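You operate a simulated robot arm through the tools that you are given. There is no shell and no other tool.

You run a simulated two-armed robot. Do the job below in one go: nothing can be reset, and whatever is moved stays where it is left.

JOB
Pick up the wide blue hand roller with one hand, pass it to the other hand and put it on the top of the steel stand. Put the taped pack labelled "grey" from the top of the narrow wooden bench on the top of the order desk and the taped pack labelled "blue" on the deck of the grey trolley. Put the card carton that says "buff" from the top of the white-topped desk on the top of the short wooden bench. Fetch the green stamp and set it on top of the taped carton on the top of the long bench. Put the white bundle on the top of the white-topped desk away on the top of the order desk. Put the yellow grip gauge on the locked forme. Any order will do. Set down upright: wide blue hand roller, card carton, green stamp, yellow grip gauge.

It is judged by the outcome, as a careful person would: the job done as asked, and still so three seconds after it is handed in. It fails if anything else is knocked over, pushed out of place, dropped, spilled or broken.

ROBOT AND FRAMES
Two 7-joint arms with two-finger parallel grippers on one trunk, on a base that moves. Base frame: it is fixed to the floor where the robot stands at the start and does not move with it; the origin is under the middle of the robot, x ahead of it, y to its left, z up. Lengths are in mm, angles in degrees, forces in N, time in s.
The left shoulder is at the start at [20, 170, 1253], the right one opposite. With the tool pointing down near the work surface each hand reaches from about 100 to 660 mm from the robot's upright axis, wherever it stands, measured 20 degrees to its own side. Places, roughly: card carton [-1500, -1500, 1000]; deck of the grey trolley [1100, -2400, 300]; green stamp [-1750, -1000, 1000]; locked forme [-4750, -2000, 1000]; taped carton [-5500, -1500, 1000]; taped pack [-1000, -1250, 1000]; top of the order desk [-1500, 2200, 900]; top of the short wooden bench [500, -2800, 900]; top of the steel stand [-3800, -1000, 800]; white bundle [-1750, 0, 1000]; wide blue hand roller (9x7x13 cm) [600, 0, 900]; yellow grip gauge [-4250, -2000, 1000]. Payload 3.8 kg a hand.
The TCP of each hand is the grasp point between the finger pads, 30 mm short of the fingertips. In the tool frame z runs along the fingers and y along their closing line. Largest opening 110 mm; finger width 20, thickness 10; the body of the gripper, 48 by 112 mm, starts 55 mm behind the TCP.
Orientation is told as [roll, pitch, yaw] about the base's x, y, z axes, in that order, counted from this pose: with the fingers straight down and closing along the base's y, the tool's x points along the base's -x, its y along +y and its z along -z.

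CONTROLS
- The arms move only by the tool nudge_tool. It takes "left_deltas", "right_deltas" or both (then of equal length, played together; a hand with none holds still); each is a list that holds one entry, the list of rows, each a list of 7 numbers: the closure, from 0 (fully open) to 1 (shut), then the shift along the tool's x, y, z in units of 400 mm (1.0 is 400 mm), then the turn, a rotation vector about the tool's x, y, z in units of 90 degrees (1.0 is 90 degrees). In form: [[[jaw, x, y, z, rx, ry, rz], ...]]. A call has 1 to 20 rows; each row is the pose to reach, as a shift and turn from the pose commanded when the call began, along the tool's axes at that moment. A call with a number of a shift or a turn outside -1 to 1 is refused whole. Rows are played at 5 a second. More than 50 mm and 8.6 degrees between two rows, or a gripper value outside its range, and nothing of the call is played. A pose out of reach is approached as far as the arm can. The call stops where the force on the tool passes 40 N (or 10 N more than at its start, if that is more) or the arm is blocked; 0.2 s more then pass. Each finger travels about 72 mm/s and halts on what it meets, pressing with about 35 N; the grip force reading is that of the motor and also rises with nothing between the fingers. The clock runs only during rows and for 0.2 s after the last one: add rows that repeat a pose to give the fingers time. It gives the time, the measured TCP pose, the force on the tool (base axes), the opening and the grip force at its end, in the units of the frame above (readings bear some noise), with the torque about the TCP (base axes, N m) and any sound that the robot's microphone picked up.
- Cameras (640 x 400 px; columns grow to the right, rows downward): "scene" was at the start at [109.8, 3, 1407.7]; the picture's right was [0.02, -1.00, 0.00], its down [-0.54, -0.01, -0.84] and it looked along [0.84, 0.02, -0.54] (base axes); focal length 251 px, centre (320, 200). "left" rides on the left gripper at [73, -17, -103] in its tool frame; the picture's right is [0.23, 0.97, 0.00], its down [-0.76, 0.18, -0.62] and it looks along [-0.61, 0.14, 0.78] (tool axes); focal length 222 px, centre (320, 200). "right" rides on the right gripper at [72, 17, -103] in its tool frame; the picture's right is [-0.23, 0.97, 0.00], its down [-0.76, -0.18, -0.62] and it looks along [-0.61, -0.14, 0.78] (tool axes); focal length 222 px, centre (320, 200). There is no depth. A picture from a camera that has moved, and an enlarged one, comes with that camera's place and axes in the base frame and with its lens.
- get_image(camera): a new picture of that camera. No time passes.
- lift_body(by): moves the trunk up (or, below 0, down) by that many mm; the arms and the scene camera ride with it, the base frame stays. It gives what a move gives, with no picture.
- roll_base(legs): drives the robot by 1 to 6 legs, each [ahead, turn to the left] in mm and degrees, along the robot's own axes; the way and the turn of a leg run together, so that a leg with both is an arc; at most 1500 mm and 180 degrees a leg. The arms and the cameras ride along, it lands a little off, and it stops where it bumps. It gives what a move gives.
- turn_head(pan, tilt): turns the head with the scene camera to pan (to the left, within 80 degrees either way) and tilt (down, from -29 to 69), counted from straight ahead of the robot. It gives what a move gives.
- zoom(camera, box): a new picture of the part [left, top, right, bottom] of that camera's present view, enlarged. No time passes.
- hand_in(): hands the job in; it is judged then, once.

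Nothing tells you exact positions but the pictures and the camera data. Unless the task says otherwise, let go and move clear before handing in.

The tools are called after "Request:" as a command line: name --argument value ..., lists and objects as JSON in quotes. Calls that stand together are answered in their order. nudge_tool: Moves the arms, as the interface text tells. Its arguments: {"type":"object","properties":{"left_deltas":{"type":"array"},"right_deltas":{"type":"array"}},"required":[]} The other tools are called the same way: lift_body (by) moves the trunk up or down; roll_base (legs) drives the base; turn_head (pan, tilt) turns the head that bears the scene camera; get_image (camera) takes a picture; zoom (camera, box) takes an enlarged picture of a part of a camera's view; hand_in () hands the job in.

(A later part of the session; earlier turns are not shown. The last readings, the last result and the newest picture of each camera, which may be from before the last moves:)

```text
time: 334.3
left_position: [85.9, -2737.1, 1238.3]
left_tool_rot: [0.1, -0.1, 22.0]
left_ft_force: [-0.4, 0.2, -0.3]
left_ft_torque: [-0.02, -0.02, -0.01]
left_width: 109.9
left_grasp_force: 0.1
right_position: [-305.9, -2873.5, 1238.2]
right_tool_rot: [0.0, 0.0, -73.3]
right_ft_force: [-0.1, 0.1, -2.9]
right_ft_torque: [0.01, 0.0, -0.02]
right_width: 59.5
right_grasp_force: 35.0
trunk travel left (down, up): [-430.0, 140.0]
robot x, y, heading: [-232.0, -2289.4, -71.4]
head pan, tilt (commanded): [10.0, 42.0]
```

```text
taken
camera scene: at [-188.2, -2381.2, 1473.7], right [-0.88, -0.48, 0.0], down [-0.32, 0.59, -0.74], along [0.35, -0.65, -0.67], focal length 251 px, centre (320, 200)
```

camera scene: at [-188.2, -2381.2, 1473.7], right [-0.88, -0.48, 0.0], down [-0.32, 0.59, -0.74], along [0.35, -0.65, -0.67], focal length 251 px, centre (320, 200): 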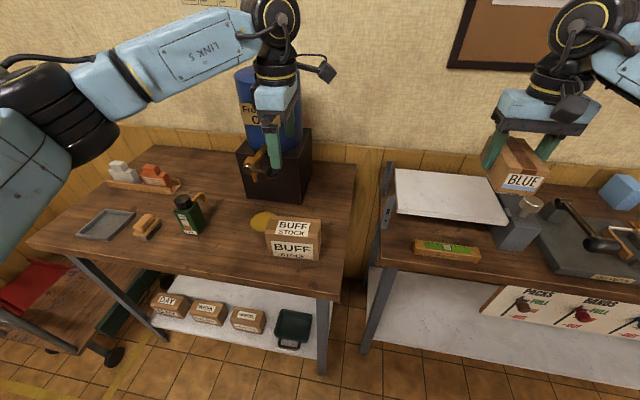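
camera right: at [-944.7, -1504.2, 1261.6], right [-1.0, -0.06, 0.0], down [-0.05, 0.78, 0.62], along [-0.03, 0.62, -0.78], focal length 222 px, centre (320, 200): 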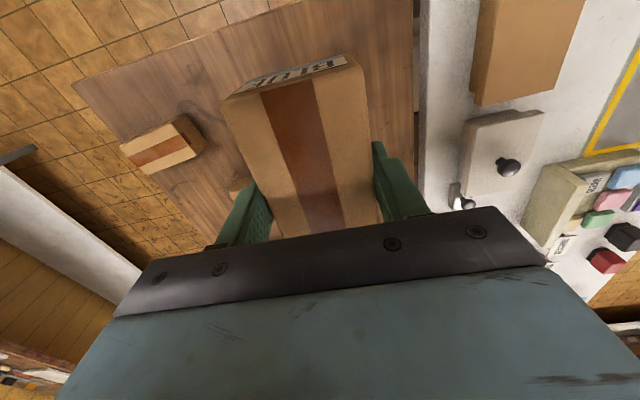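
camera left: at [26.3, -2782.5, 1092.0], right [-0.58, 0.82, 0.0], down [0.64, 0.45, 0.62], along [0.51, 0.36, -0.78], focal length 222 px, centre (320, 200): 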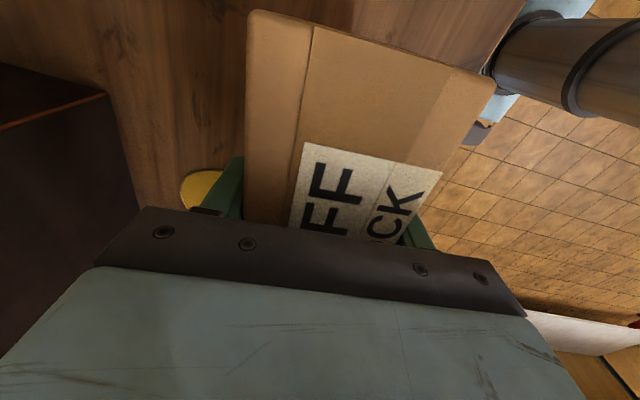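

BUFF stands upright on the short wooden bench. I'll back away, bring the left hand back square and look for the grey trolley.

Request:
roll_base --legs '[[-450, 0]]'

Request:
nudge_tool --left_deltas '[[[0, 0, 0, 0, 0, 0, 0.094], [0, 0, 0, 0, 0, 0, 0.188], [0, 0, 0, 0, 0, 0, 0.282], [0, 0, 0, 0, 0, 0, 0.376], [0, 0, 0, 0, 0, 0, 0.47], [0, 0, 0, 0, 0, 0, 0.564], [0, 0, 0, 0, 0, 0, 0.658], [0, 0, 0, 0, 0, 0, 0.752], [0, 0, 0, 0, 0, 0, 0.846], [0, 0, 0, 0, 0, 0, 0.94], [0, 0, 0, 0, 0, 0, 1.0]]]'

Request:
turn_head --pan 50 --tilt 30

Request:
get_image --camera "scene"

```text
time: 337.1
left_position: [-58.3, -2294.2, 1237.5]
left_tool_rot: [-0.1, -0.1, 22.5]
left_ft_force: [0.0, 0.2, -0.7]
left_ft_torque: [-0.01, 0.01, 0.01]
left_width: 109.9
left_grasp_force: 0.0
right_position: [-452.2, -2432.0, 1237.0]
right_tool_rot: [0.0, 0.0, -73.1]
right_ft_force: [-0.2, 1.0, -1.6]
right_ft_torque: [0.01, 0.02, 0.02]
right_width: 59.8
right_grasp_force: 34.8
trunk travel left (down, up): [-430.0, 140.0]
robot x, y, heading: [-381.5, -1847.1, -71.3]
head pan, tilt (commanded): [10.0, 42.0]
```

```text
time: 339.5
left_position: [-58.5, -2294.8, 1237.4]
left_tool_rot: [0.1, 0.1, -67.7]
left_ft_force: [-0.1, 0.2, 0.2]
left_ft_torque: [-0.01, -0.04, 0.01]
left_width: 110.2
left_grasp_force: 0.1
right_position: [-450.4, -2431.9, 1237.5]
right_tool_rot: [-0.1, 0.0, -73.0]
right_ft_force: [0.6, -0.1, -2.4]
right_ft_torque: [0.0, 0.0, 0.03]
right_width: 60.0
right_grasp_force: 34.9
trunk travel left (down, up): [-430.0, 140.0]
robot x, y, heading: [-381.4, -1850.2, -71.2]
head pan, tilt (commanded): [10.0, 42.0]
```

```text
time: 340.5
left_position: [-58.9, -2294.1, 1236.2]
left_tool_rot: [0.1, 0.1, -67.5]
left_ft_force: [-0.5, -0.3, 1.1]
left_ft_torque: [-0.01, 0.01, -0.01]
left_width: 110.0
left_grasp_force: 0.1
right_position: [-451.1, -2431.8, 1237.7]
right_tool_rot: [0.0, 0.1, -73.0]
right_ft_force: [0.0, 0.2, -1.3]
right_ft_torque: [-0.02, -0.03, 0.0]
right_width: 59.8
right_grasp_force: 34.9
trunk travel left (down, up): [-430.0, 140.0]
robot x, y, heading: [-387.3, -1846.0, -71.3]
head pan, tilt (commanded): [50.0, 30.0]
```

```text
taken
camera scene: at [-292.0, -1899.7, 1491.9], right [-0.36, -0.93, 0.0], down [-0.47, 0.18, -0.87], along [0.81, -0.31, -0.5], focal length 251 px, centre (320, 200)
```

scene: 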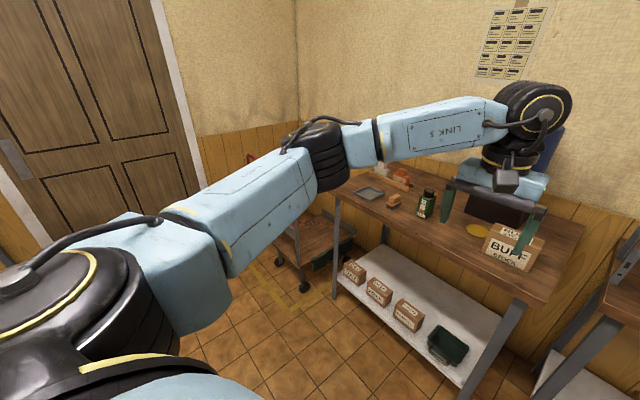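

Request:
roll_base --legs '[[0, 55]]'

Request:
turn_head --pan -8 --tilt 30

Request:
get_image --camera "scene"

```text
time: 343.4
left_position: [169.3, -1834.2, 1237.4]
left_tool_rot: [0.0, 0.0, -11.9]
left_ft_force: [-0.7, 0.1, 0.1]
left_ft_torque: [0.0, 0.01, 0.0]
left_width: 110.0
left_grasp_force: 0.0
right_position: [60.6, -2233.9, 1237.6]
right_tool_rot: [-0.1, 0.0, -17.5]
right_ft_force: [0.3, -0.3, -1.8]
right_ft_torque: [-0.01, 0.01, -0.01]
right_width: 59.5
right_grasp_force: 35.1
trunk travel left (down, up): [-430.0, 140.0]
robot x, y, heading: [-382.8, -1846.5, -15.8]
head pan, tilt (commanded): [50.0, 30.0]
```

```text
time: 344.7
left_position: [169.4, -1833.4, 1237.7]
left_tool_rot: [0.1, 0.0, -12.0]
left_ft_force: [-0.1, 0.7, -0.2]
left_ft_torque: [0.0, -0.01, 0.01]
left_width: 110.0
left_grasp_force: 0.2
right_position: [61.0, -2233.3, 1237.6]
right_tool_rot: [0.1, 0.1, -17.5]
right_ft_force: [0.6, -0.2, -3.0]
right_ft_torque: [-0.02, -0.01, 0.0]
right_width: 59.9
right_grasp_force: 35.1
trunk travel left (down, up): [-430.0, 140.0]
robot x, y, heading: [-382.9, -1844.1, -15.7]
head pan, tilt (commanded): [-8.0, 30.0]
```

```text
taken
camera scene: at [-279.8, -1888.9, 1492.0], right [-0.4, -0.92, 0.0], down [-0.46, 0.2, -0.87], along [0.79, -0.35, -0.5], focal length 251 px, centre (320, 200)
```

scene: 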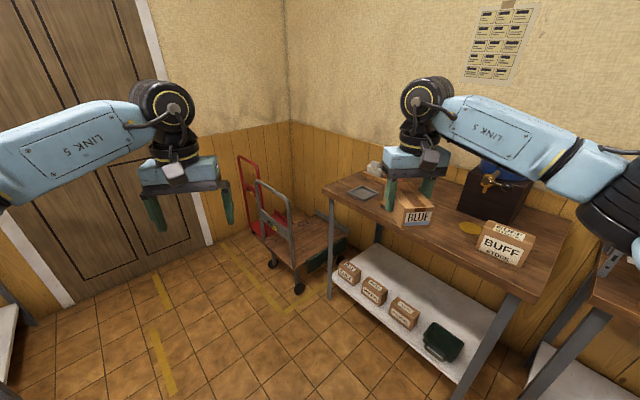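

Request:
zoom --camera "scene" --box '[210, 130, 400, 310]'

```text
2.22 times, centred on (305, 220) of scene
camera zoom: at [-279.8, -1888.9, 1492.0], right [-0.4, -0.92, 0.0], down [-0.46, 0.2, -0.87], along [0.79, -0.35, -0.5], focal length 558 px, centre (353, 156)
```

zoom: 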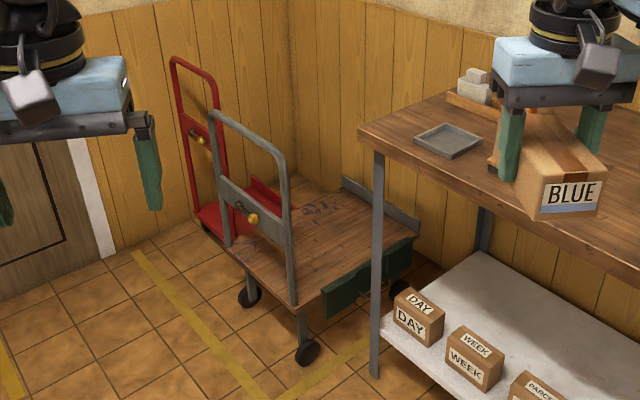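

The grey trolley stands in the corner, its handle toward the aisle and its deck partly beside the short bench. I'll go nearer to judge the gap between the handle post and the bench corner.

Request:
roll_base --legs '[[0, 15], [800, 0], [0, -29]]'

Request:
turn_head --pan -5 --tilt 50

Request:
get_image --camera "scene"

Request:
get_image --camera "left"

```text
time: 351.2
left_position: [940.6, -1976.7, 1236.8]
left_tool_rot: [0.1, 0.0, -26.2]
left_ft_force: [-0.6, 0.0, -0.1]
left_ft_torque: [0.03, 0.05, -0.01]
left_width: 109.9
left_grasp_force: 0.2
right_position: [738.3, -2338.2, 1238.2]
right_tool_rot: [0.0, -0.1, -31.6]
right_ft_force: [-0.6, 0.2, -3.5]
right_ft_torque: [-0.02, 0.02, 0.0]
right_width: 59.6
right_grasp_force: 35.0
trunk travel left (down, up): [-430.0, 140.0]
robot x, y, heading: [406.6, -1854.5, -29.9]
head pan, tilt (commanded): [-8.0, 30.0]
```

```text
time: 352.1
left_position: [942.0, -1976.3, 1237.4]
left_tool_rot: [0.1, 0.0, -26.2]
left_ft_force: [-0.1, -1.1, 0.9]
left_ft_torque: [-0.01, 0.02, 0.0]
left_width: 110.1
left_grasp_force: 0.1
right_position: [737.6, -2338.5, 1237.9]
right_tool_rot: [-0.1, -0.1, -31.7]
right_ft_force: [0.1, -0.1, -2.7]
right_ft_torque: [0.04, -0.05, -0.07]
right_width: 59.8
right_grasp_force: 35.0
trunk travel left (down, up): [-430.0, 140.0]
robot x, y, heading: [405.5, -1852.9, -29.5]
head pan, tilt (commanded): [-5.0, 50.0]
```

```text
taken
camera scene: at [484.2, -1908.3, 1462.5], right [-0.57, -0.82, 0.0], down [-0.63, 0.44, -0.64], along [0.53, -0.37, -0.77], focal length 251 px, centre (320, 200)
```

scene: 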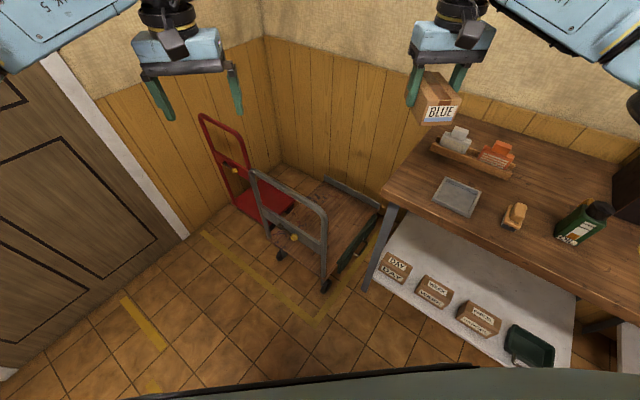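

```text
taken
camera left: at [869.1, -1958.0, 1341.8], right [0.23, 0.97, 0.0], down [0.76, -0.18, 0.62], along [0.61, -0.14, -0.78], focal length 222 px, centre (320, 200)
```

left: 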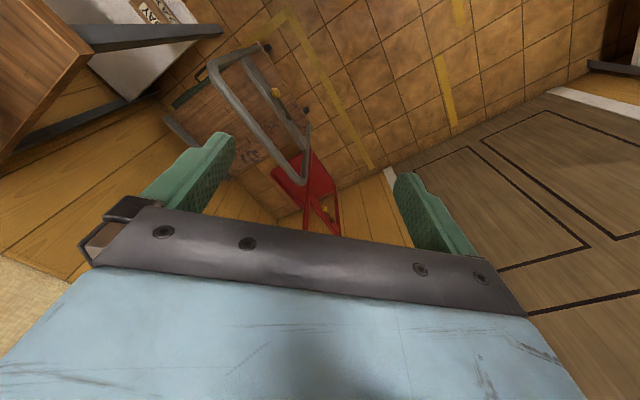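

Request:
zoom --camera "scene" --box '[180, 90, 420, 310]'

Request:
zoom --camera "left" --box '[120, 20, 380, 240]'

```text
1.82 times, centred on (300, 200) of scene
camera zoom: at [484.2, -1908.3, 1462.5], right [-0.57, -0.82, 0.0], down [-0.63, 0.44, -0.64], along [0.53, -0.37, -0.77], focal length 457 px, centre (356, 200)
```

zoom: 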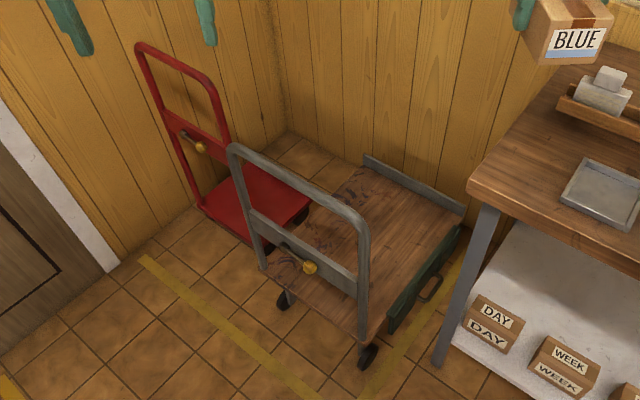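

```text
1.82 times, centred on (250, 130) of left
camera zoom: at [869.1, -1958.0, 1341.8], right [0.23, 0.97, 0.0], down [0.76, -0.18, 0.62], along [0.61, -0.14, -0.78], focal length 404 px, centre (447, 327)
```

zoom: 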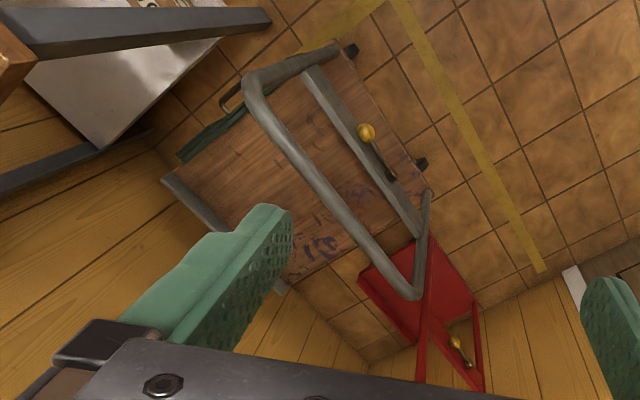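

The deck's open side lies through a gap between the handle post (about [907, -2212]) and the bench corner (about [792, -2346]), so the arm must go in low at a slant. I'll first set the BLUE pack on the short bench's free front strip to regrip it with a tilted hand.

Request:
roll_base --legs '[[0, -90.8], [270, 0], [0, 48.8]]'

Request:
turn_head --pan -10 --tilt 45

Request:
get_image --camera "scene"

Request:
get_image --camera "right"

```text
time: 360.0
left_position: [603.4, -2518.7, 1237.6]
left_tool_rot: [0.1, -0.1, -67.1]
left_ft_force: [0.8, 0.3, 1.1]
left_ft_torque: [0.02, 0.0, 0.02]
left_width: 109.8
left_grasp_force: 0.1
right_position: [212.7, -2660.5, 1237.7]
right_tool_rot: [0.0, 0.1, -72.4]
right_ft_force: [-0.1, -0.1, -2.4]
right_ft_torque: [0.0, -0.02, 0.0]
right_width: 59.9
right_grasp_force: 35.0
trunk travel left (down, up): [-430.0, 140.0]
robot x, y, heading: [277.2, -2073.0, -70.7]
head pan, tilt (commanded): [-5.0, 50.0]
```

```text
time: 360.7
left_position: [602.2, -2520.4, 1237.9]
left_tool_rot: [0.0, 0.0, -67.1]
left_ft_force: [0.8, -0.6, 0.1]
left_ft_torque: [0.0, 0.02, 0.01]
left_width: 109.9
left_grasp_force: 0.2
right_position: [211.6, -2661.2, 1237.2]
right_tool_rot: [0.0, -0.1, -72.5]
right_ft_force: [-0.1, -0.4, -2.0]
right_ft_torque: [-0.03, -0.05, -0.01]
right_width: 59.9
right_grasp_force: 35.1
trunk travel left (down, up): [-430.0, 140.0]
robot x, y, heading: [273.8, -2073.0, -70.8]
head pan, tilt (commanded): [-10.0, 45.0]
```

```text
taken
camera scene: at [294.3, -2175.2, 1469.3], right [-0.99, -0.16, 0.0], down [-0.11, 0.7, -0.71], along [0.11, -0.7, -0.71], focal length 251 px, centre (320, 200)
```

scene: 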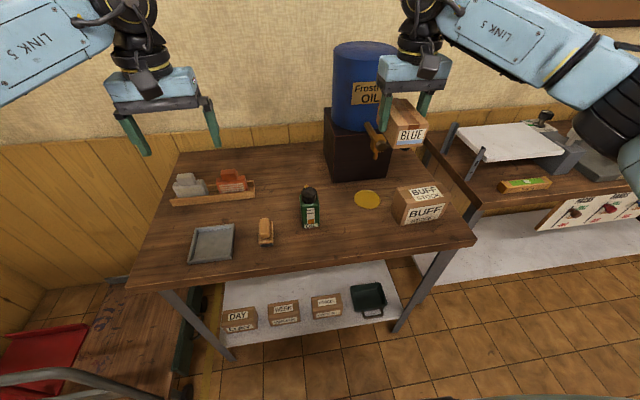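

```text
taken
camera right: at [205.0, -2587.0, 1340.7], right [1.0, 0.08, 0.0], down [0.06, -0.78, 0.62], along [0.05, -0.62, -0.78], focal length 222 px, centre (320, 200)
```

right: 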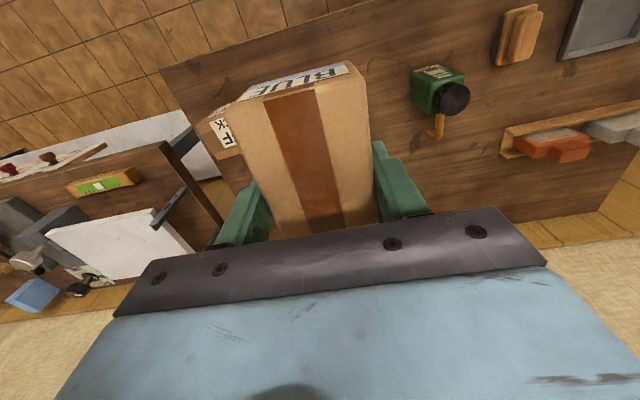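

Request:
nudge_tool --right_deltas '[[[1, 0.012, 0.083, 0, 0, 0, 0], [1, 0.024, 0.166, 0, 0, 0, 0], [1, 0.024, 0.166, 0.1, 0, 0, 0], [1, 0.024, 0.166, 0.2, 0, 0, 0], [1, 0.024, 0.166, 0.3, 0, 0, 0], [1, 0.024, 0.166, 0.4, 0, 0, 0], [1, 0.024, 0.166, 0.5, 0, 0, 0], [1, 0.024, 0.166, 0.6, 0, 0, 0], [1, 0.024, 0.166, 0.7, 0, 0, 0], [1, 0.024, 0.166, 0.75, 0, 0, 0], [1, 0.024, 0.166, 0.75, 0, 0, 0]]]'

Request:
get_image --camera "scene"

```text
time: 363.1
left_position: [602.6, -2518.2, 1237.0]
left_tool_rot: [0.0, 0.0, -67.1]
left_ft_force: [0.0, 0.2, 0.4]
left_ft_torque: [-0.02, -0.01, 0.0]
left_width: 109.8
left_grasp_force: 0.1
right_position: [270.0, -2634.9, 939.7]
right_tool_rot: [-0.1, 0.0, -72.5]
right_ft_force: [0.0, 0.0, -2.5]
right_ft_torque: [-0.02, 0.02, -0.03]
right_width: 59.4
right_grasp_force: 35.0
trunk travel left (down, up): [-430.0, 140.0]
robot x, y, heading: [275.7, -2073.0, -70.7]
head pan, tilt (commanded): [-10.0, 45.0]
```

```text
taken
camera scene: at [294.3, -2175.1, 1469.4], right [-0.99, -0.16, 0.0], down [-0.11, 0.7, -0.71], along [0.11, -0.7, -0.71], focal length 251 px, centre (320, 200)
```

scene: 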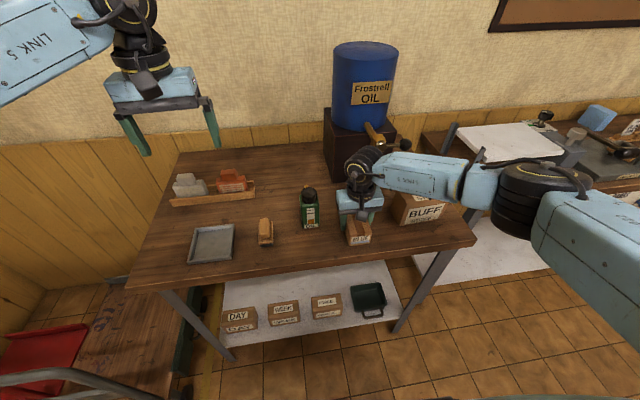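

Request:
nudge_tool --right_deltas '[[[1, 0, 0, 0.015, 0, 0, 0], [1, 0, 0, 0.027, 0, 0, 0], [1, 0, 0, 0.035, 0, 0, 0]]]'

```text
time: 363.9
left_position: [602.7, -2518.2, 1238.1]
left_tool_rot: [0.1, 0.0, -67.2]
left_ft_force: [-1.4, 0.0, -0.5]
left_ft_torque: [0.03, 0.02, -0.03]
left_width: 109.9
left_grasp_force: 0.1
right_position: [271.8, -2633.3, 925.1]
right_tool_rot: [0.0, 0.0, -72.4]
right_ft_force: [0.2, -0.8, -2.5]
right_ft_torque: [-0.01, 0.0, 0.03]
right_width: 59.9
right_grasp_force: 34.9
trunk travel left (down, up): [-430.0, 140.0]
robot x, y, heading: [276.8, -2073.9, -70.7]
head pan, tilt (commanded): [-10.0, 45.0]
```

Request:
nudge_tool --right_deltas '[[[1, 0, 0, 0.005, 0, 0, 0], [1, 0, 0, 0.01, 0, 0, 0], [1, 0, 0, 0.015, 0, 0, 0]]]'

```text
time: 364.7
left_position: [602.2, -2518.2, 1237.2]
left_tool_rot: [0.0, -0.1, -67.1]
left_ft_force: [-0.3, -0.1, 0.2]
left_ft_torque: [0.0, -0.03, -0.04]
left_width: 109.8
left_grasp_force: 0.1
right_position: [271.1, -2632.1, 919.7]
right_tool_rot: [0.1, -0.2, -72.6]
right_ft_force: [-3.9, -0.6, 16.7]
right_ft_torque: [0.97, 0.35, 0.15]
right_width: 59.8
right_grasp_force: 34.6
trunk travel left (down, up): [-430.0, 140.0]
robot x, y, heading: [276.8, -2072.7, -70.9]
head pan, tilt (commanded): [-10.0, 45.0]
```

The pack is down on the bench. I'll open, rise and tilt the right hand 45 degrees forward for the regrip.

Request:
nudge_tool --right_deltas '[[[0.46, 0, 0, 0, 0, 0, 0], [0.4, 0, 0, 0, 0, 0, 0], [0.3, 0, 0, 0, 0, 0, 0], [0.2, 0, 0, 0, 0, 0, 0], [0.2, 0, 0, 0, 0, 0, 0]]]'

Request:
nudge_tool --right_deltas '[[[0.2, 0, 0, -0.05, 0, 0, 0], [0.2, 0, 0, -0.15, 0, 0, 0], [0.2, 0, 0, -0.25, 0, 0, 0], [0.2, 0.1, 0, -0.35, 0, 0, 0], [0.2, 0.2, 0, -0.35, 0, -0.083, 0], [0.2, 0.3, 0, -0.35, 0, -0.166, 0], [0.2, 0.35, 0, -0.35, 0, -0.25, 0], [0.2, 0.35, 0, -0.35, 0, -0.333, 0], [0.2, 0.35, 0, -0.35, 0, -0.416, 0], [0.2, 0.35, 0, -0.35, 0, -0.5, 0], [0.2, 0.35, 0, -0.35, 0, -0.5, 0]]]'

Request:
get_image --camera "scene"

Request:
get_image --camera "right"

```text
time: 365.9
left_position: [602.2, -2520.5, 1237.7]
left_tool_rot: [0.1, 0.0, -67.1]
left_ft_force: [-0.3, 0.0, -0.2]
left_ft_torque: [0.0, 0.02, 0.03]
left_width: 109.9
left_grasp_force: 0.0
right_position: [271.5, -2631.7, 918.5]
right_tool_rot: [0.0, 0.0, -72.5]
right_ft_force: [-0.9, 0.1, -0.1]
right_ft_torque: [-0.03, 0.02, 0.0]
right_width: 88.1
right_grasp_force: 0.0
trunk travel left (down, up): [-430.0, 140.0]
robot x, y, heading: [274.2, -2073.5, -70.5]
head pan, tilt (commanded): [-10.0, 45.0]
```

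```text
refused: row 4 steps farther than a row can; nothing moved
```

```text
taken
camera scene: at [294.3, -2175.0, 1469.4], right [-0.99, -0.16, 0.0], down [-0.11, 0.7, -0.71], along [0.11, -0.7, -0.71], focal length 251 px, centre (320, 200)
```

scene: 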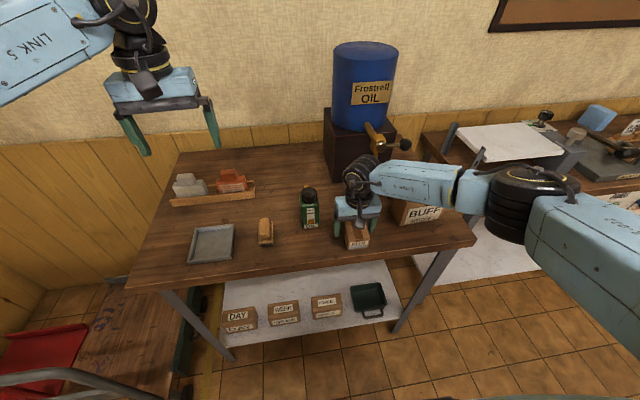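

```text
taken
camera right: at [265.0, -2558.2, 1020.8], right [1.0, 0.08, 0.0], down [0.06, -0.78, 0.62], along [0.05, -0.62, -0.78], focal length 222 px, centre (320, 200)
```

right: 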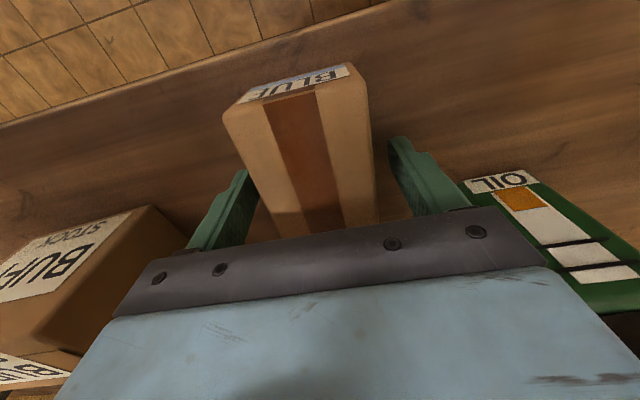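

Request:
nudge_tool --right_deltas '[[[0.2, 0, 0, -0.05, 0, 0, 0], [0.2, 0, 0, -0.15, 0, 0, 0], [0.2, 0, 0, -0.25, 0, 0, 0], [0.2, 0, 0, -0.35, 0, 0, 0], [0.2, 0.1, 0, -0.35, 0, -0.083, 0], [0.2, 0.2, 0, -0.35, 0, -0.166, 0], [0.2, 0.3, 0, -0.35, 0, -0.25, 0], [0.2, 0.35, 0, -0.35, 0, -0.333, 0], [0.2, 0.35, 0, -0.35, 0, -0.416, 0], [0.2, 0.35, 0, -0.35, 0, -0.5, 0], [0.2, 0.35, 0, -0.35, 0, -0.5, 0]]]'

Request:
get_image --camera "scene"

Request:
get_image --camera "right"

```text
time: 368.3
left_position: [601.2, -2519.1, 1238.0]
left_tool_rot: [0.1, -0.1, -67.1]
left_ft_force: [-1.5, 0.1, -0.2]
left_ft_torque: [0.0, -0.01, 0.0]
left_width: 109.9
left_grasp_force: 0.1
right_position: [228.5, -2498.2, 1057.5]
right_tool_rot: [0.1, -45.2, -72.5]
right_ft_force: [-0.3, 0.2, -0.6]
right_ft_torque: [-0.03, -0.03, 0.0]
right_width: 88.0
right_grasp_force: 0.0
trunk travel left (down, up): [-430.0, 140.0]
robot x, y, heading: [277.0, -2074.6, -70.8]
head pan, tilt (commanded): [-10.0, 45.0]
```

```text
taken
camera scene: at [293.4, -2174.8, 1469.4], right [-0.99, -0.16, 0.0], down [-0.11, 0.7, -0.71], along [0.11, -0.7, -0.71], focal length 251 px, centre (320, 200)
```

scene: 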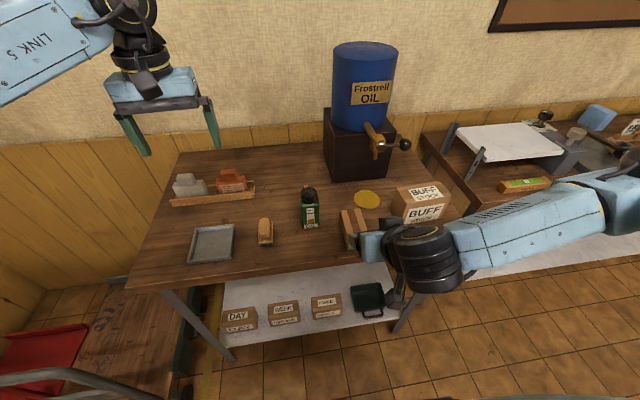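

```text
taken
camera right: at [205.9, -2373.8, 1079.2], right [0.98, 0.14, 0.16], down [-0.14, -0.14, 0.98], along [0.16, -0.98, -0.12], focal length 222 px, centre (320, 200)
```

right: 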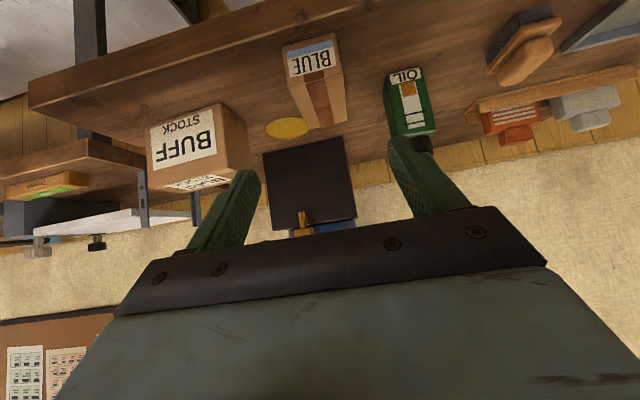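

Request:
nudge_tool --right_deltas '[[[0.2, 0.008, 0, 0.1, 0, 0, 0], [0.2, 0.016, 0, 0.2, 0, 0, 0], [0.2, 0.025, 0, 0.3, 0, 0, 0], [0.2, 0.033, 0, 0.4, 0, 0, 0], [0.2, 0.033, 0, 0.4, 0, 0, 0]]]'

Request:
get_image --camera "right"

Request:
zoom --camera "scene" --box '[300, 150, 460, 280]'

```text
time: 369.5
left_position: [602.9, -2519.2, 1238.4]
left_tool_rot: [0.2, 0.0, -67.1]
left_ft_force: [-0.2, -0.7, 0.9]
left_ft_torque: [-0.01, 0.01, 0.01]
left_width: 110.0
left_grasp_force: 0.1
right_position: [256.7, -2573.4, 950.6]
right_tool_rot: [-1.2, -43.8, -71.9]
right_ft_force: [-0.6, 0.1, -0.7]
right_ft_torque: [-0.02, -0.03, 0.0]
right_width: 88.2
right_grasp_force: 0.0
right hand out of reach, approached as far as the arm can: row 3, 4, 5
trunk travel left (down, up): [-430.0, 140.0]
robot x, y, heading: [274.3, -2078.1, -70.7]
head pan, tilt (commanded): [-10.0, 45.0]
```

```text
taken
camera right: at [236.5, -2450.0, 974.8], right [0.98, 0.13, 0.14], down [-0.12, -0.16, 0.98], along [0.15, -0.98, -0.14], focal length 222 px, centre (320, 200)
```

right: 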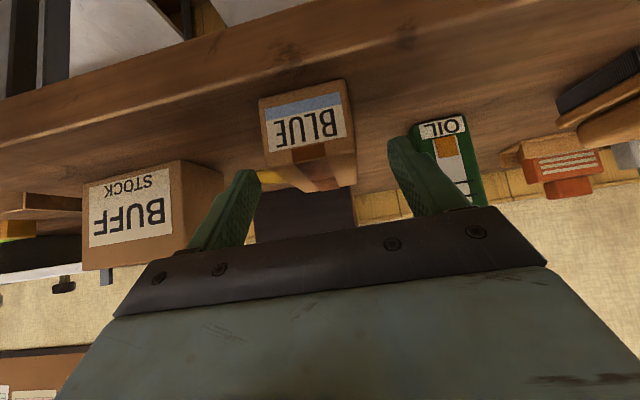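

```text
3.08 times, centred on (380, 215) of scene
camera zoom: at [293.4, -2174.3, 1469.4], right [-0.99, -0.16, 0.0], down [-0.11, 0.7, -0.71], along [0.11, -0.7, -0.71], focal length 773 px, centre (135, 154)
```

zoom: 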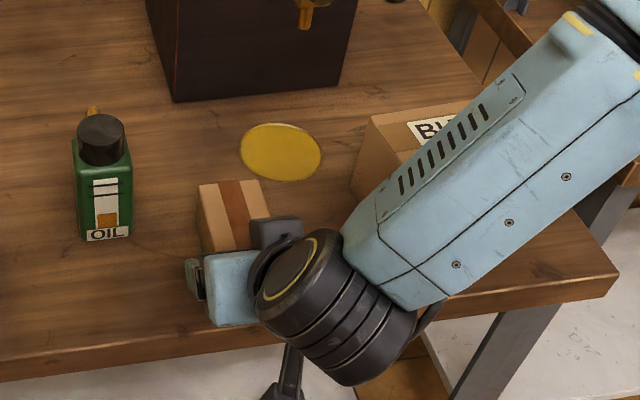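

With the pack this close the tilted arm folds up and cannot reach. I'll draw the hand back and move the robot 140 mm away so the arm is straighter.

Request:
nudge_tool --right_deltas '[[[0.2, -0.008, 0, -0.1, 0, 0, 0], [0.2, -0.016, 0, -0.2, 0, 0, 0], [0.2, -0.025, 0, -0.3, 0, 0, 0], [0.2, -0.033, 0, -0.4, 0, 0, 0]]]'

Request:
roll_base --legs '[[-150, 0]]'

Request:
get_image --camera "scene"

```text
time: 370.5
left_position: [602.8, -2519.0, 1238.2]
left_tool_rot: [0.1, 0.0, -67.1]
left_ft_force: [-0.5, -0.6, -0.2]
left_ft_torque: [-0.04, 0.0, 0.05]
left_width: 109.8
left_grasp_force: 0.1
right_position: [226.6, -2475.1, 1072.8]
right_tool_rot: [0.0, -45.2, -72.5]
right_ft_force: [-0.5, 0.5, 0.2]
right_ft_torque: [-0.02, 0.0, 0.02]
right_width: 87.9
right_grasp_force: 0.1
trunk travel left (down, up): [-430.0, 140.0]
robot x, y, heading: [274.7, -2072.6, -70.6]
head pan, tilt (commanded): [-10.0, 45.0]
```

```text
time: 371.8
left_position: [553.4, -2379.5, 1237.1]
left_tool_rot: [0.1, 0.1, -67.1]
left_ft_force: [0.9, 0.4, 0.1]
left_ft_torque: [-0.04, 0.0, 0.0]
left_width: 110.2
left_grasp_force: 0.1
right_position: [178.7, -2334.0, 1073.1]
right_tool_rot: [-0.1, -45.0, -72.5]
right_ft_force: [0.3, 0.2, 1.0]
right_ft_torque: [-0.02, 0.01, -0.01]
right_width: 88.0
right_grasp_force: 0.1
trunk travel left (down, up): [-430.0, 140.0]
robot x, y, heading: [226.9, -1936.5, -70.4]
head pan, tilt (commanded): [-10.0, 45.0]
```

```text
taken
camera scene: at [245.0, -2034.3, 1469.4], right [-0.99, -0.16, 0.0], down [-0.11, 0.7, -0.71], along [0.11, -0.7, -0.71], focal length 251 px, centre (320, 200)
```

scene: 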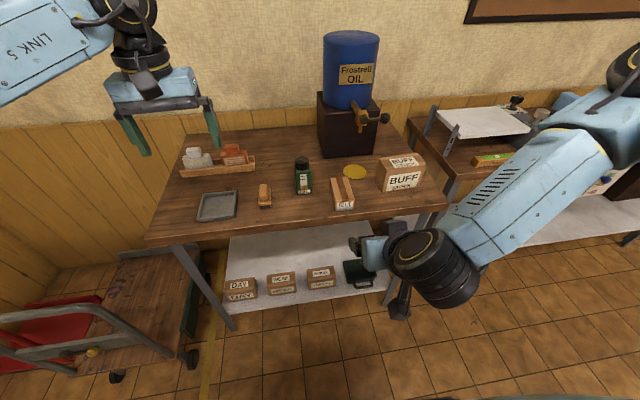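

Request:
zoom --camera "scene" --box '[290, 150, 410, 230]'

Request:
get_image --camera "right"

```text
5.00 times, centred on (350, 190) of scene
camera zoom: at [245.0, -2034.3, 1469.4], right [-0.99, -0.16, 0.0], down [-0.11, 0.7, -0.71], along [0.11, -0.7, -0.71], focal length 1256 px, centre (170, 250)
```

zoom: 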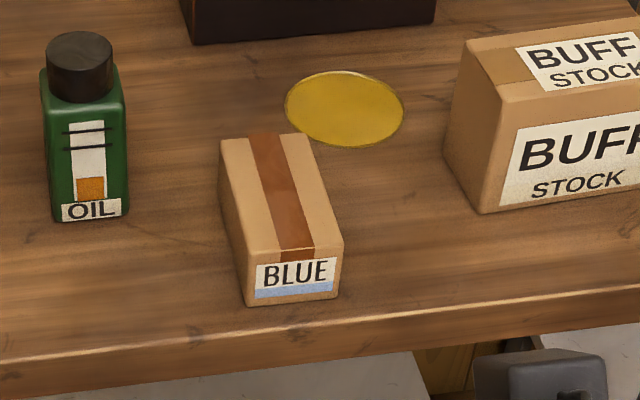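

```text
taken
camera right: at [156.0, -2211.3, 1094.7], right [0.98, 0.14, 0.16], down [-0.14, -0.15, 0.98], along [0.16, -0.98, -0.12], focal length 222 px, centre (320, 200)
```

right: 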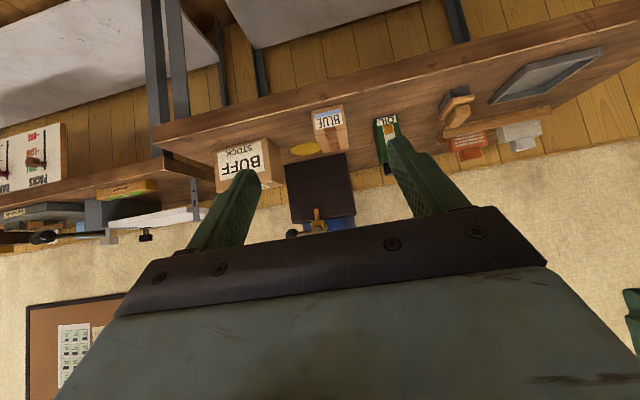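

Request:
nudge_tool --right_deltas '[[[0.2, -0.12, 0, 0, 0, 0, 0], [0.2, -0.247, 0, 0, 0, 0, 0], [0.2, -0.247, 0, 0.12, 0, 0, 0], [0.2, -0.247, 0, 0.24, 0, 0, 0], [0.2, -0.247, 0, 0.36, 0, 0, 0], [0.2, -0.247, 0, 0.48, 0, 0, 0], [0.2, -0.247, 0, 0.6, 0, 0, 0], [0.2, -0.247, 0, 0.68, 0, 0, 0], [0.2, -0.247, 0, 0.68, 0, 0, 0]]]'

Request:
get_image --camera "right"

Request:
get_image --camera "scene"

```text
refused: row 2 steps farther than a row can; nothing moved
```

```text
taken
camera right: at [156.0, -2211.3, 1094.7], right [0.98, 0.14, 0.16], down [-0.14, -0.15, 0.98], along [0.16, -0.98, -0.12], focal length 222 px, centre (320, 200)
```

right: 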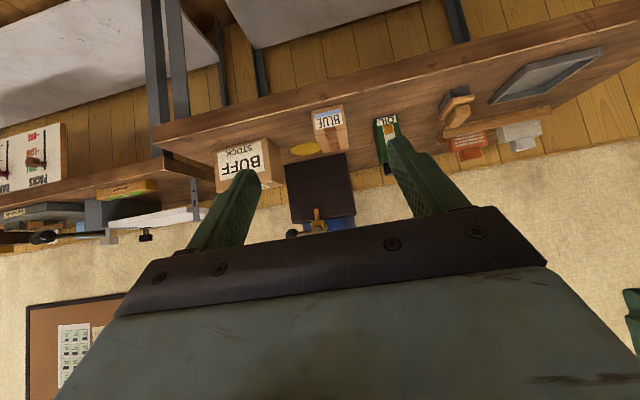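

```text
taken
camera scene: at [245.0, -2034.3, 1469.4], right [-0.99, -0.16, 0.0], down [-0.11, 0.7, -0.71], along [0.11, -0.7, -0.71], focal length 251 px, centre (320, 200)
```

scene: 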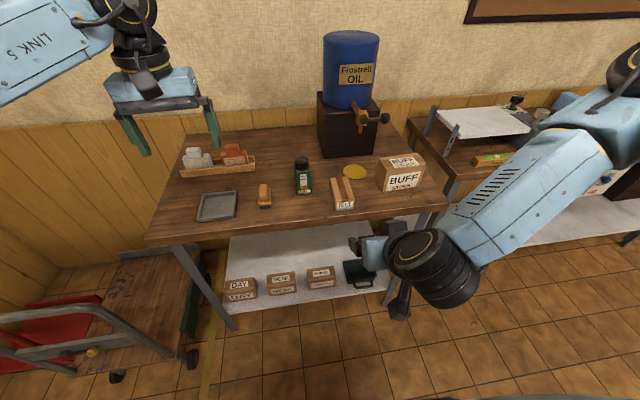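

Request:
nudge_tool --right_deltas '[[[0.2, -0.09, 0, 0, 0, 0, 0], [0.2, -0.17, 0, 0, 0, 0, 0], [0.2, -0.247, 0, 0, 0, 0, 0], [0.2, -0.247, 0, 0.12, 0, 0, 0], [0.2, -0.247, 0, 0.24, 0, 0, 0], [0.2, -0.247, 0, 0.36, 0, 0, 0], [0.2, -0.247, 0, 0.48, 0, 0, 0], [0.2, -0.247, 0, 0.6, 0, 0, 0], [0.2, -0.247, 0, 0.68, 0, 0, 0], [0.2, -0.247, 0, 0.68, 0, 0, 0]]]'

Request:
get_image --camera "right"

Request:
get_image --camera "scene"

```text
time: 374.0
left_position: [552.8, -2378.9, 1238.2]
left_tool_rot: [0.1, 0.0, -67.1]
left_ft_force: [-0.4, -0.3, -0.6]
left_ft_torque: [0.0, -0.02, 0.02]
left_width: 109.8
left_grasp_force: 0.0
right_position: [254.4, -2585.9, 953.1]
right_tool_rot: [0.0, -45.0, -72.5]
right_ft_force: [-0.5, 0.3, 0.0]
right_ft_torque: [0.01, 0.02, 0.01]
right_width: 88.2
right_grasp_force: 0.0
trunk travel left (down, up): [-430.0, 140.0]
robot x, y, heading: [224.9, -1935.6, -70.8]
head pan, tilt (commanded): [-10.0, 45.0]
```

```text
taken
camera right: at [232.5, -2462.4, 974.3], right [0.98, 0.14, 0.16], down [-0.14, -0.15, 0.98], along [0.16, -0.98, -0.12], focal length 222 px, centre (320, 200)
```

right: 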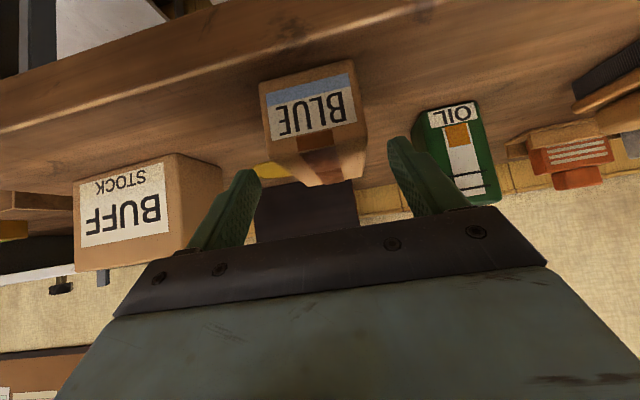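

```text
taken
camera scene: at [245.0, -2035.0, 1469.4], right [-0.99, -0.16, 0.0], down [-0.11, 0.7, -0.71], along [0.11, -0.7, -0.71], focal length 251 px, centre (320, 200)
```

scene: 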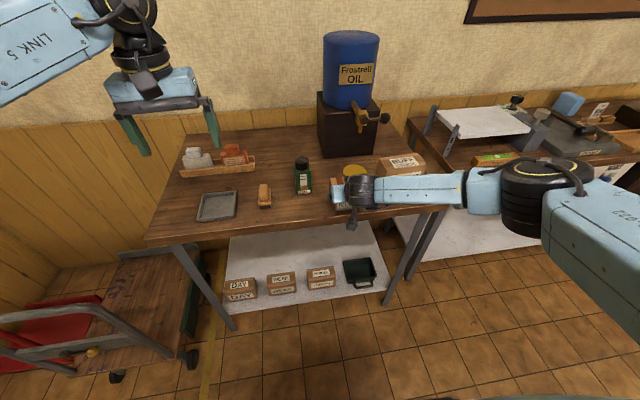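

Request:
nudge_tool --right_deltas '[[[0.2, -0.009, 0, 0.05, 0, 0, 0], [0.2, -0.009, 0, 0.1, 0, 0, 0], [0.2, -0.009, 0, 0.135, 0, 0, 0], [0.2, -0.009, 0, 0.135, 0, 0, 0]]]'

Request:
get_image --camera "right"

Request:
zoom --camera "scene" --box '[290, 140, 450, 250]'

```text
time: 375.0
left_position: [553.5, -2379.4, 1237.7]
left_tool_rot: [0.1, 0.1, -67.0]
left_ft_force: [-1.0, 0.7, -0.1]
left_ft_torque: [0.0, -0.01, 0.02]
left_width: 109.9
left_grasp_force: 0.0
right_position: [268.0, -2624.6, 915.1]
right_tool_rot: [0.0, -45.0, -72.6]
right_ft_force: [0.9, 0.7, 0.3]
right_ft_torque: [-0.02, 0.03, 0.0]
right_width: 87.9
right_grasp_force: 0.1
trunk travel left (down, up): [-430.0, 140.0]
robot x, y, heading: [223.8, -1937.0, -70.8]
head pan, tilt (commanded): [-10.0, 45.0]
```

```text
taken
camera right: at [246.1, -2501.6, 937.1], right [0.98, 0.14, 0.16], down [-0.14, -0.15, 0.98], along [0.16, -0.98, -0.12], focal length 222 px, centre (320, 200)
```

right: 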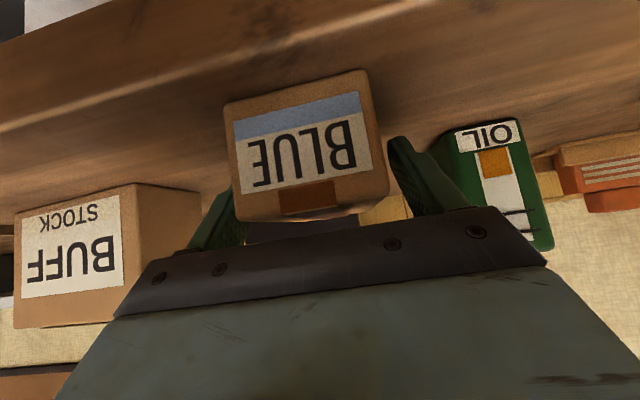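

```text
3.64 times, centred on (370, 195) of scene
camera zoom: at [245.1, -2035.2, 1469.4], right [-0.99, -0.16, 0.0], down [-0.11, 0.7, -0.71], along [0.11, -0.7, -0.71], focal length 914 px, centre (138, 218)
```

zoom: 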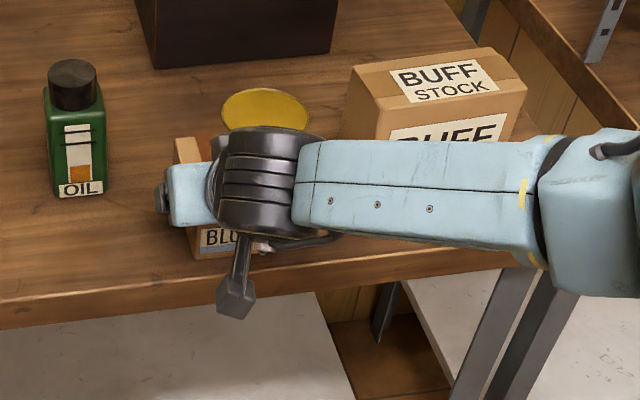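

Request:
nudge_tool --right_deltas '[[[0.35, 0, 0, 0, 0, 0, 0], [1, 0, 0, 0, 0, 0, 0], [1, 0, 0, 0, 0, 0, 0], [1, 0, 0, 0, 0, 0, 0], [1, 0, 0, 0, 0, 0, 0]]]'

Request:
nudge_tool --right_deltas '[[[1, -0.03, 0, -0.03, 0, 0, 0], [1, -0.08, 0, -0.08, 0, 0, 0], [1, -0.15, 0, -0.15, 0, 0, 0], [1, -0.22, 0, -0.22, 0, 0, 0], [1, -0.29, 0, -0.29, 0, 0, 0], [1, -0.36, 0, -0.36, 0, 0, 0]]]'

Request:
get_image --camera "right"

Request:
get_image --camera "scene"

```text
time: 376.2
left_position: [553.3, -2380.8, 1237.1]
left_tool_rot: [0.0, 0.0, -67.1]
left_ft_force: [0.6, -0.2, 0.7]
left_ft_torque: [0.01, -0.01, -0.01]
left_width: 109.9
left_grasp_force: 0.1
right_position: [268.4, -2624.7, 915.7]
right_tool_rot: [-0.1, -44.9, -72.5]
right_ft_force: [0.7, 0.8, 0.3]
right_ft_torque: [0.01, -0.09, 0.01]
right_width: 59.8
right_grasp_force: 34.7
trunk travel left (down, up): [-430.0, 140.0]
robot x, y, heading: [226.0, -1938.5, -70.6]
head pan, tilt (commanded): [-10.0, 45.0]
```

```text
time: 377.6
left_position: [552.5, -2379.3, 1238.2]
left_tool_rot: [0.1, 0.1, -67.1]
left_ft_force: [0.5, 1.0, 0.4]
left_ft_torque: [-0.01, 0.01, -0.02]
left_width: 110.0
left_grasp_force: 0.1
right_position: [266.3, -2626.0, 1116.4]
right_tool_rot: [-0.1, -45.0, -72.5]
right_ft_force: [0.2, 0.7, -2.6]
right_ft_torque: [0.01, 0.01, 0.0]
right_width: 59.5
right_grasp_force: 35.3
trunk travel left (down, up): [-430.0, 140.0]
robot x, y, heading: [224.3, -1932.5, -70.8]
head pan, tilt (commanded): [-10.0, 45.0]
```

```text
taken
camera right: at [245.3, -2502.0, 1139.2], right [0.98, 0.14, 0.16], down [-0.14, -0.15, 0.98], along [0.16, -0.98, -0.12], focal length 222 px, centre (320, 200)
```

right: 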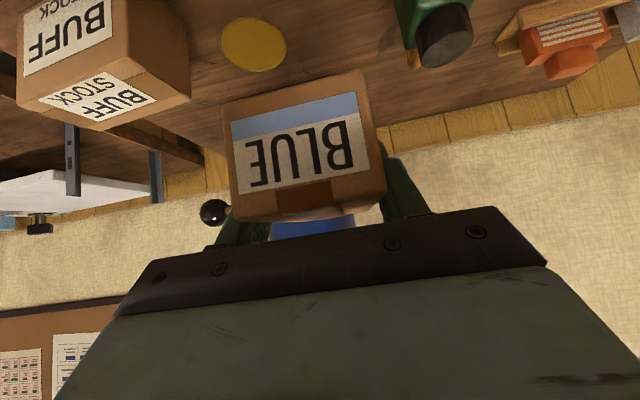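

```text
taken
camera scene: at [245.0, -2035.1, 1469.4], right [-0.99, -0.16, 0.0], down [-0.11, 0.7, -0.71], along [0.11, -0.7, -0.71], focal length 251 px, centre (320, 200)
```

scene: 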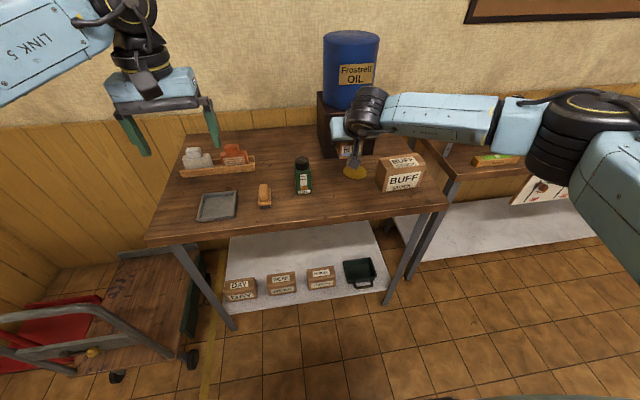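

The BLUE pack is regripped at 45 degrees. I'll raise the right hand and tuck the left hand back before driving to the trolley.

Request:
nudge_tool --left_deltas '[[[0, 0.09, 0.055, -0.026, 0, 0, 0], [0, 0.185, 0.11, -0.052, 0, 0, 0], [0, 0.278, 0.165, -0.078, 0, 0, 0], [0, 0.37, 0.22, -0.104, 0, 0, 0], [0, 0.463, 0.275, -0.13, 0, 0, 0], [0, 0.555, 0.329, -0.155, 0, 0, 0]]]' --right_deltas '[[[1, 0, 0, -0.06, 0, 0, 0], [1, -0.02, 0, -0.12, 0, 0, 0], [1, -0.05, 0, -0.18, 0, 0, 0], [1, -0.08, 0, -0.24, 0, 0, 0], [1, -0.1, 0, -0.3, 0, 0, 0], [1, -0.1, 0, -0.35, 0, 0, 0]]]'

Request:
roll_base --legs '[[0, 73.5], [480, 0], [0, -45]]'

Request:
turn_head --pan -5 --tilt 60

Request:
get_image --camera "scene"

Request:
get_image --camera "right"

```text
time: 379.0
left_position: [586.9, -2123.9, 1302.1]
left_tool_rot: [0.2, 0.0, -67.1]
left_ft_force: [-0.5, 0.7, 0.6]
left_ft_torque: [-0.01, 0.0, 0.01]
left_width: 109.9
left_grasp_force: 0.2
right_position: [248.7, -2555.6, 1247.2]
right_tool_rot: [-0.1, -45.1, -72.5]
right_ft_force: [0.1, -0.2, -1.9]
right_ft_torque: [0.02, 0.01, -0.01]
right_width: 59.8
right_grasp_force: 35.2
trunk travel left (down, up): [-430.0, 140.0]
robot x, y, heading: [227.1, -1939.6, -70.8]
head pan, tilt (commanded): [-10.0, 45.0]
```

```text
time: 387.1
left_position: [1113.4, -1924.4, 1300.5]
left_tool_rot: [0.2, 0.1, -40.4]
left_ft_force: [0.1, 0.0, -0.1]
left_ft_torque: [0.02, 0.0, 0.04]
left_width: 110.1
left_grasp_force: 0.0
right_position: [1003.5, -2463.8, 1244.8]
right_tool_rot: [-0.1, -45.0, -45.9]
right_ft_force: [-0.2, -0.5, -3.2]
right_ft_torque: [0.02, 0.01, -0.04]
right_width: 59.7
right_grasp_force: 35.5
trunk travel left (down, up): [-430.0, 140.0]
robot x, y, heading: [701.5, -1919.8, -44.1]
head pan, tilt (commanded): [-10.0, 45.0]
```

```text
time: 387.9
left_position: [1113.0, -1924.2, 1300.4]
left_tool_rot: [0.1, 0.1, -40.3]
left_ft_force: [0.8, 0.7, -0.8]
left_ft_torque: [0.05, 0.0, -0.01]
left_width: 110.1
left_grasp_force: 0.1
right_position: [1004.3, -2462.9, 1244.8]
right_tool_rot: [-0.2, -45.0, -45.9]
right_ft_force: [-0.6, 0.3, -2.6]
right_ft_torque: [-0.03, 0.01, 0.03]
right_width: 59.9
right_grasp_force: 35.2
trunk travel left (down, up): [-430.0, 140.0]
robot x, y, heading: [706.8, -1918.5, -44.3]
head pan, tilt (commanded): [-5.0, 60.0]
```

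```text
taken
camera scene: at [762.8, -1982.4, 1449.9], right [-0.76, -0.66, 0.0], down [-0.57, 0.65, -0.5], along [0.33, -0.38, -0.87], focal length 251 px, centre (320, 200)
```

scene: 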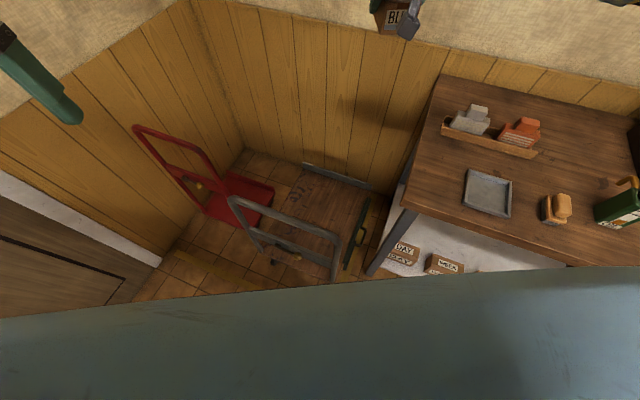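

```text
taken
camera right: at [929.0, -2363.1, 1266.6], right [0.81, 0.56, 0.16], down [-0.06, -0.19, 0.98], along [0.58, -0.8, -0.12], focal length 222 px, centre (320, 200)
```

right: 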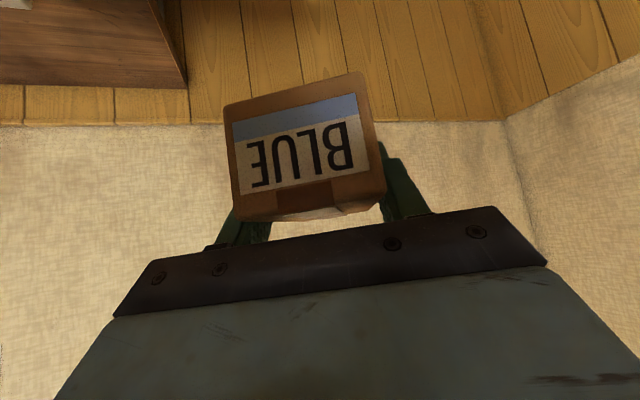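

Request:
zoom --camera "scene" --box '[190, 130, 430, 300]'

```text
2.35 times, centred on (310, 215) of scene
camera zoom: at [762.8, -1982.4, 1449.9], right [-0.76, -0.66, 0.0], down [-0.57, 0.65, -0.5], along [0.33, -0.38, -0.87], focal length 591 px, centre (344, 165)
```

zoom: 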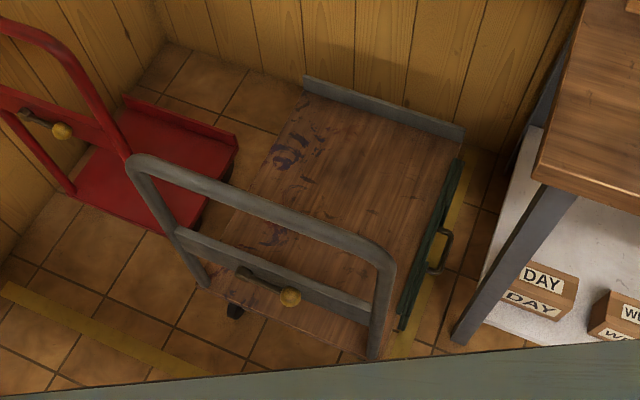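

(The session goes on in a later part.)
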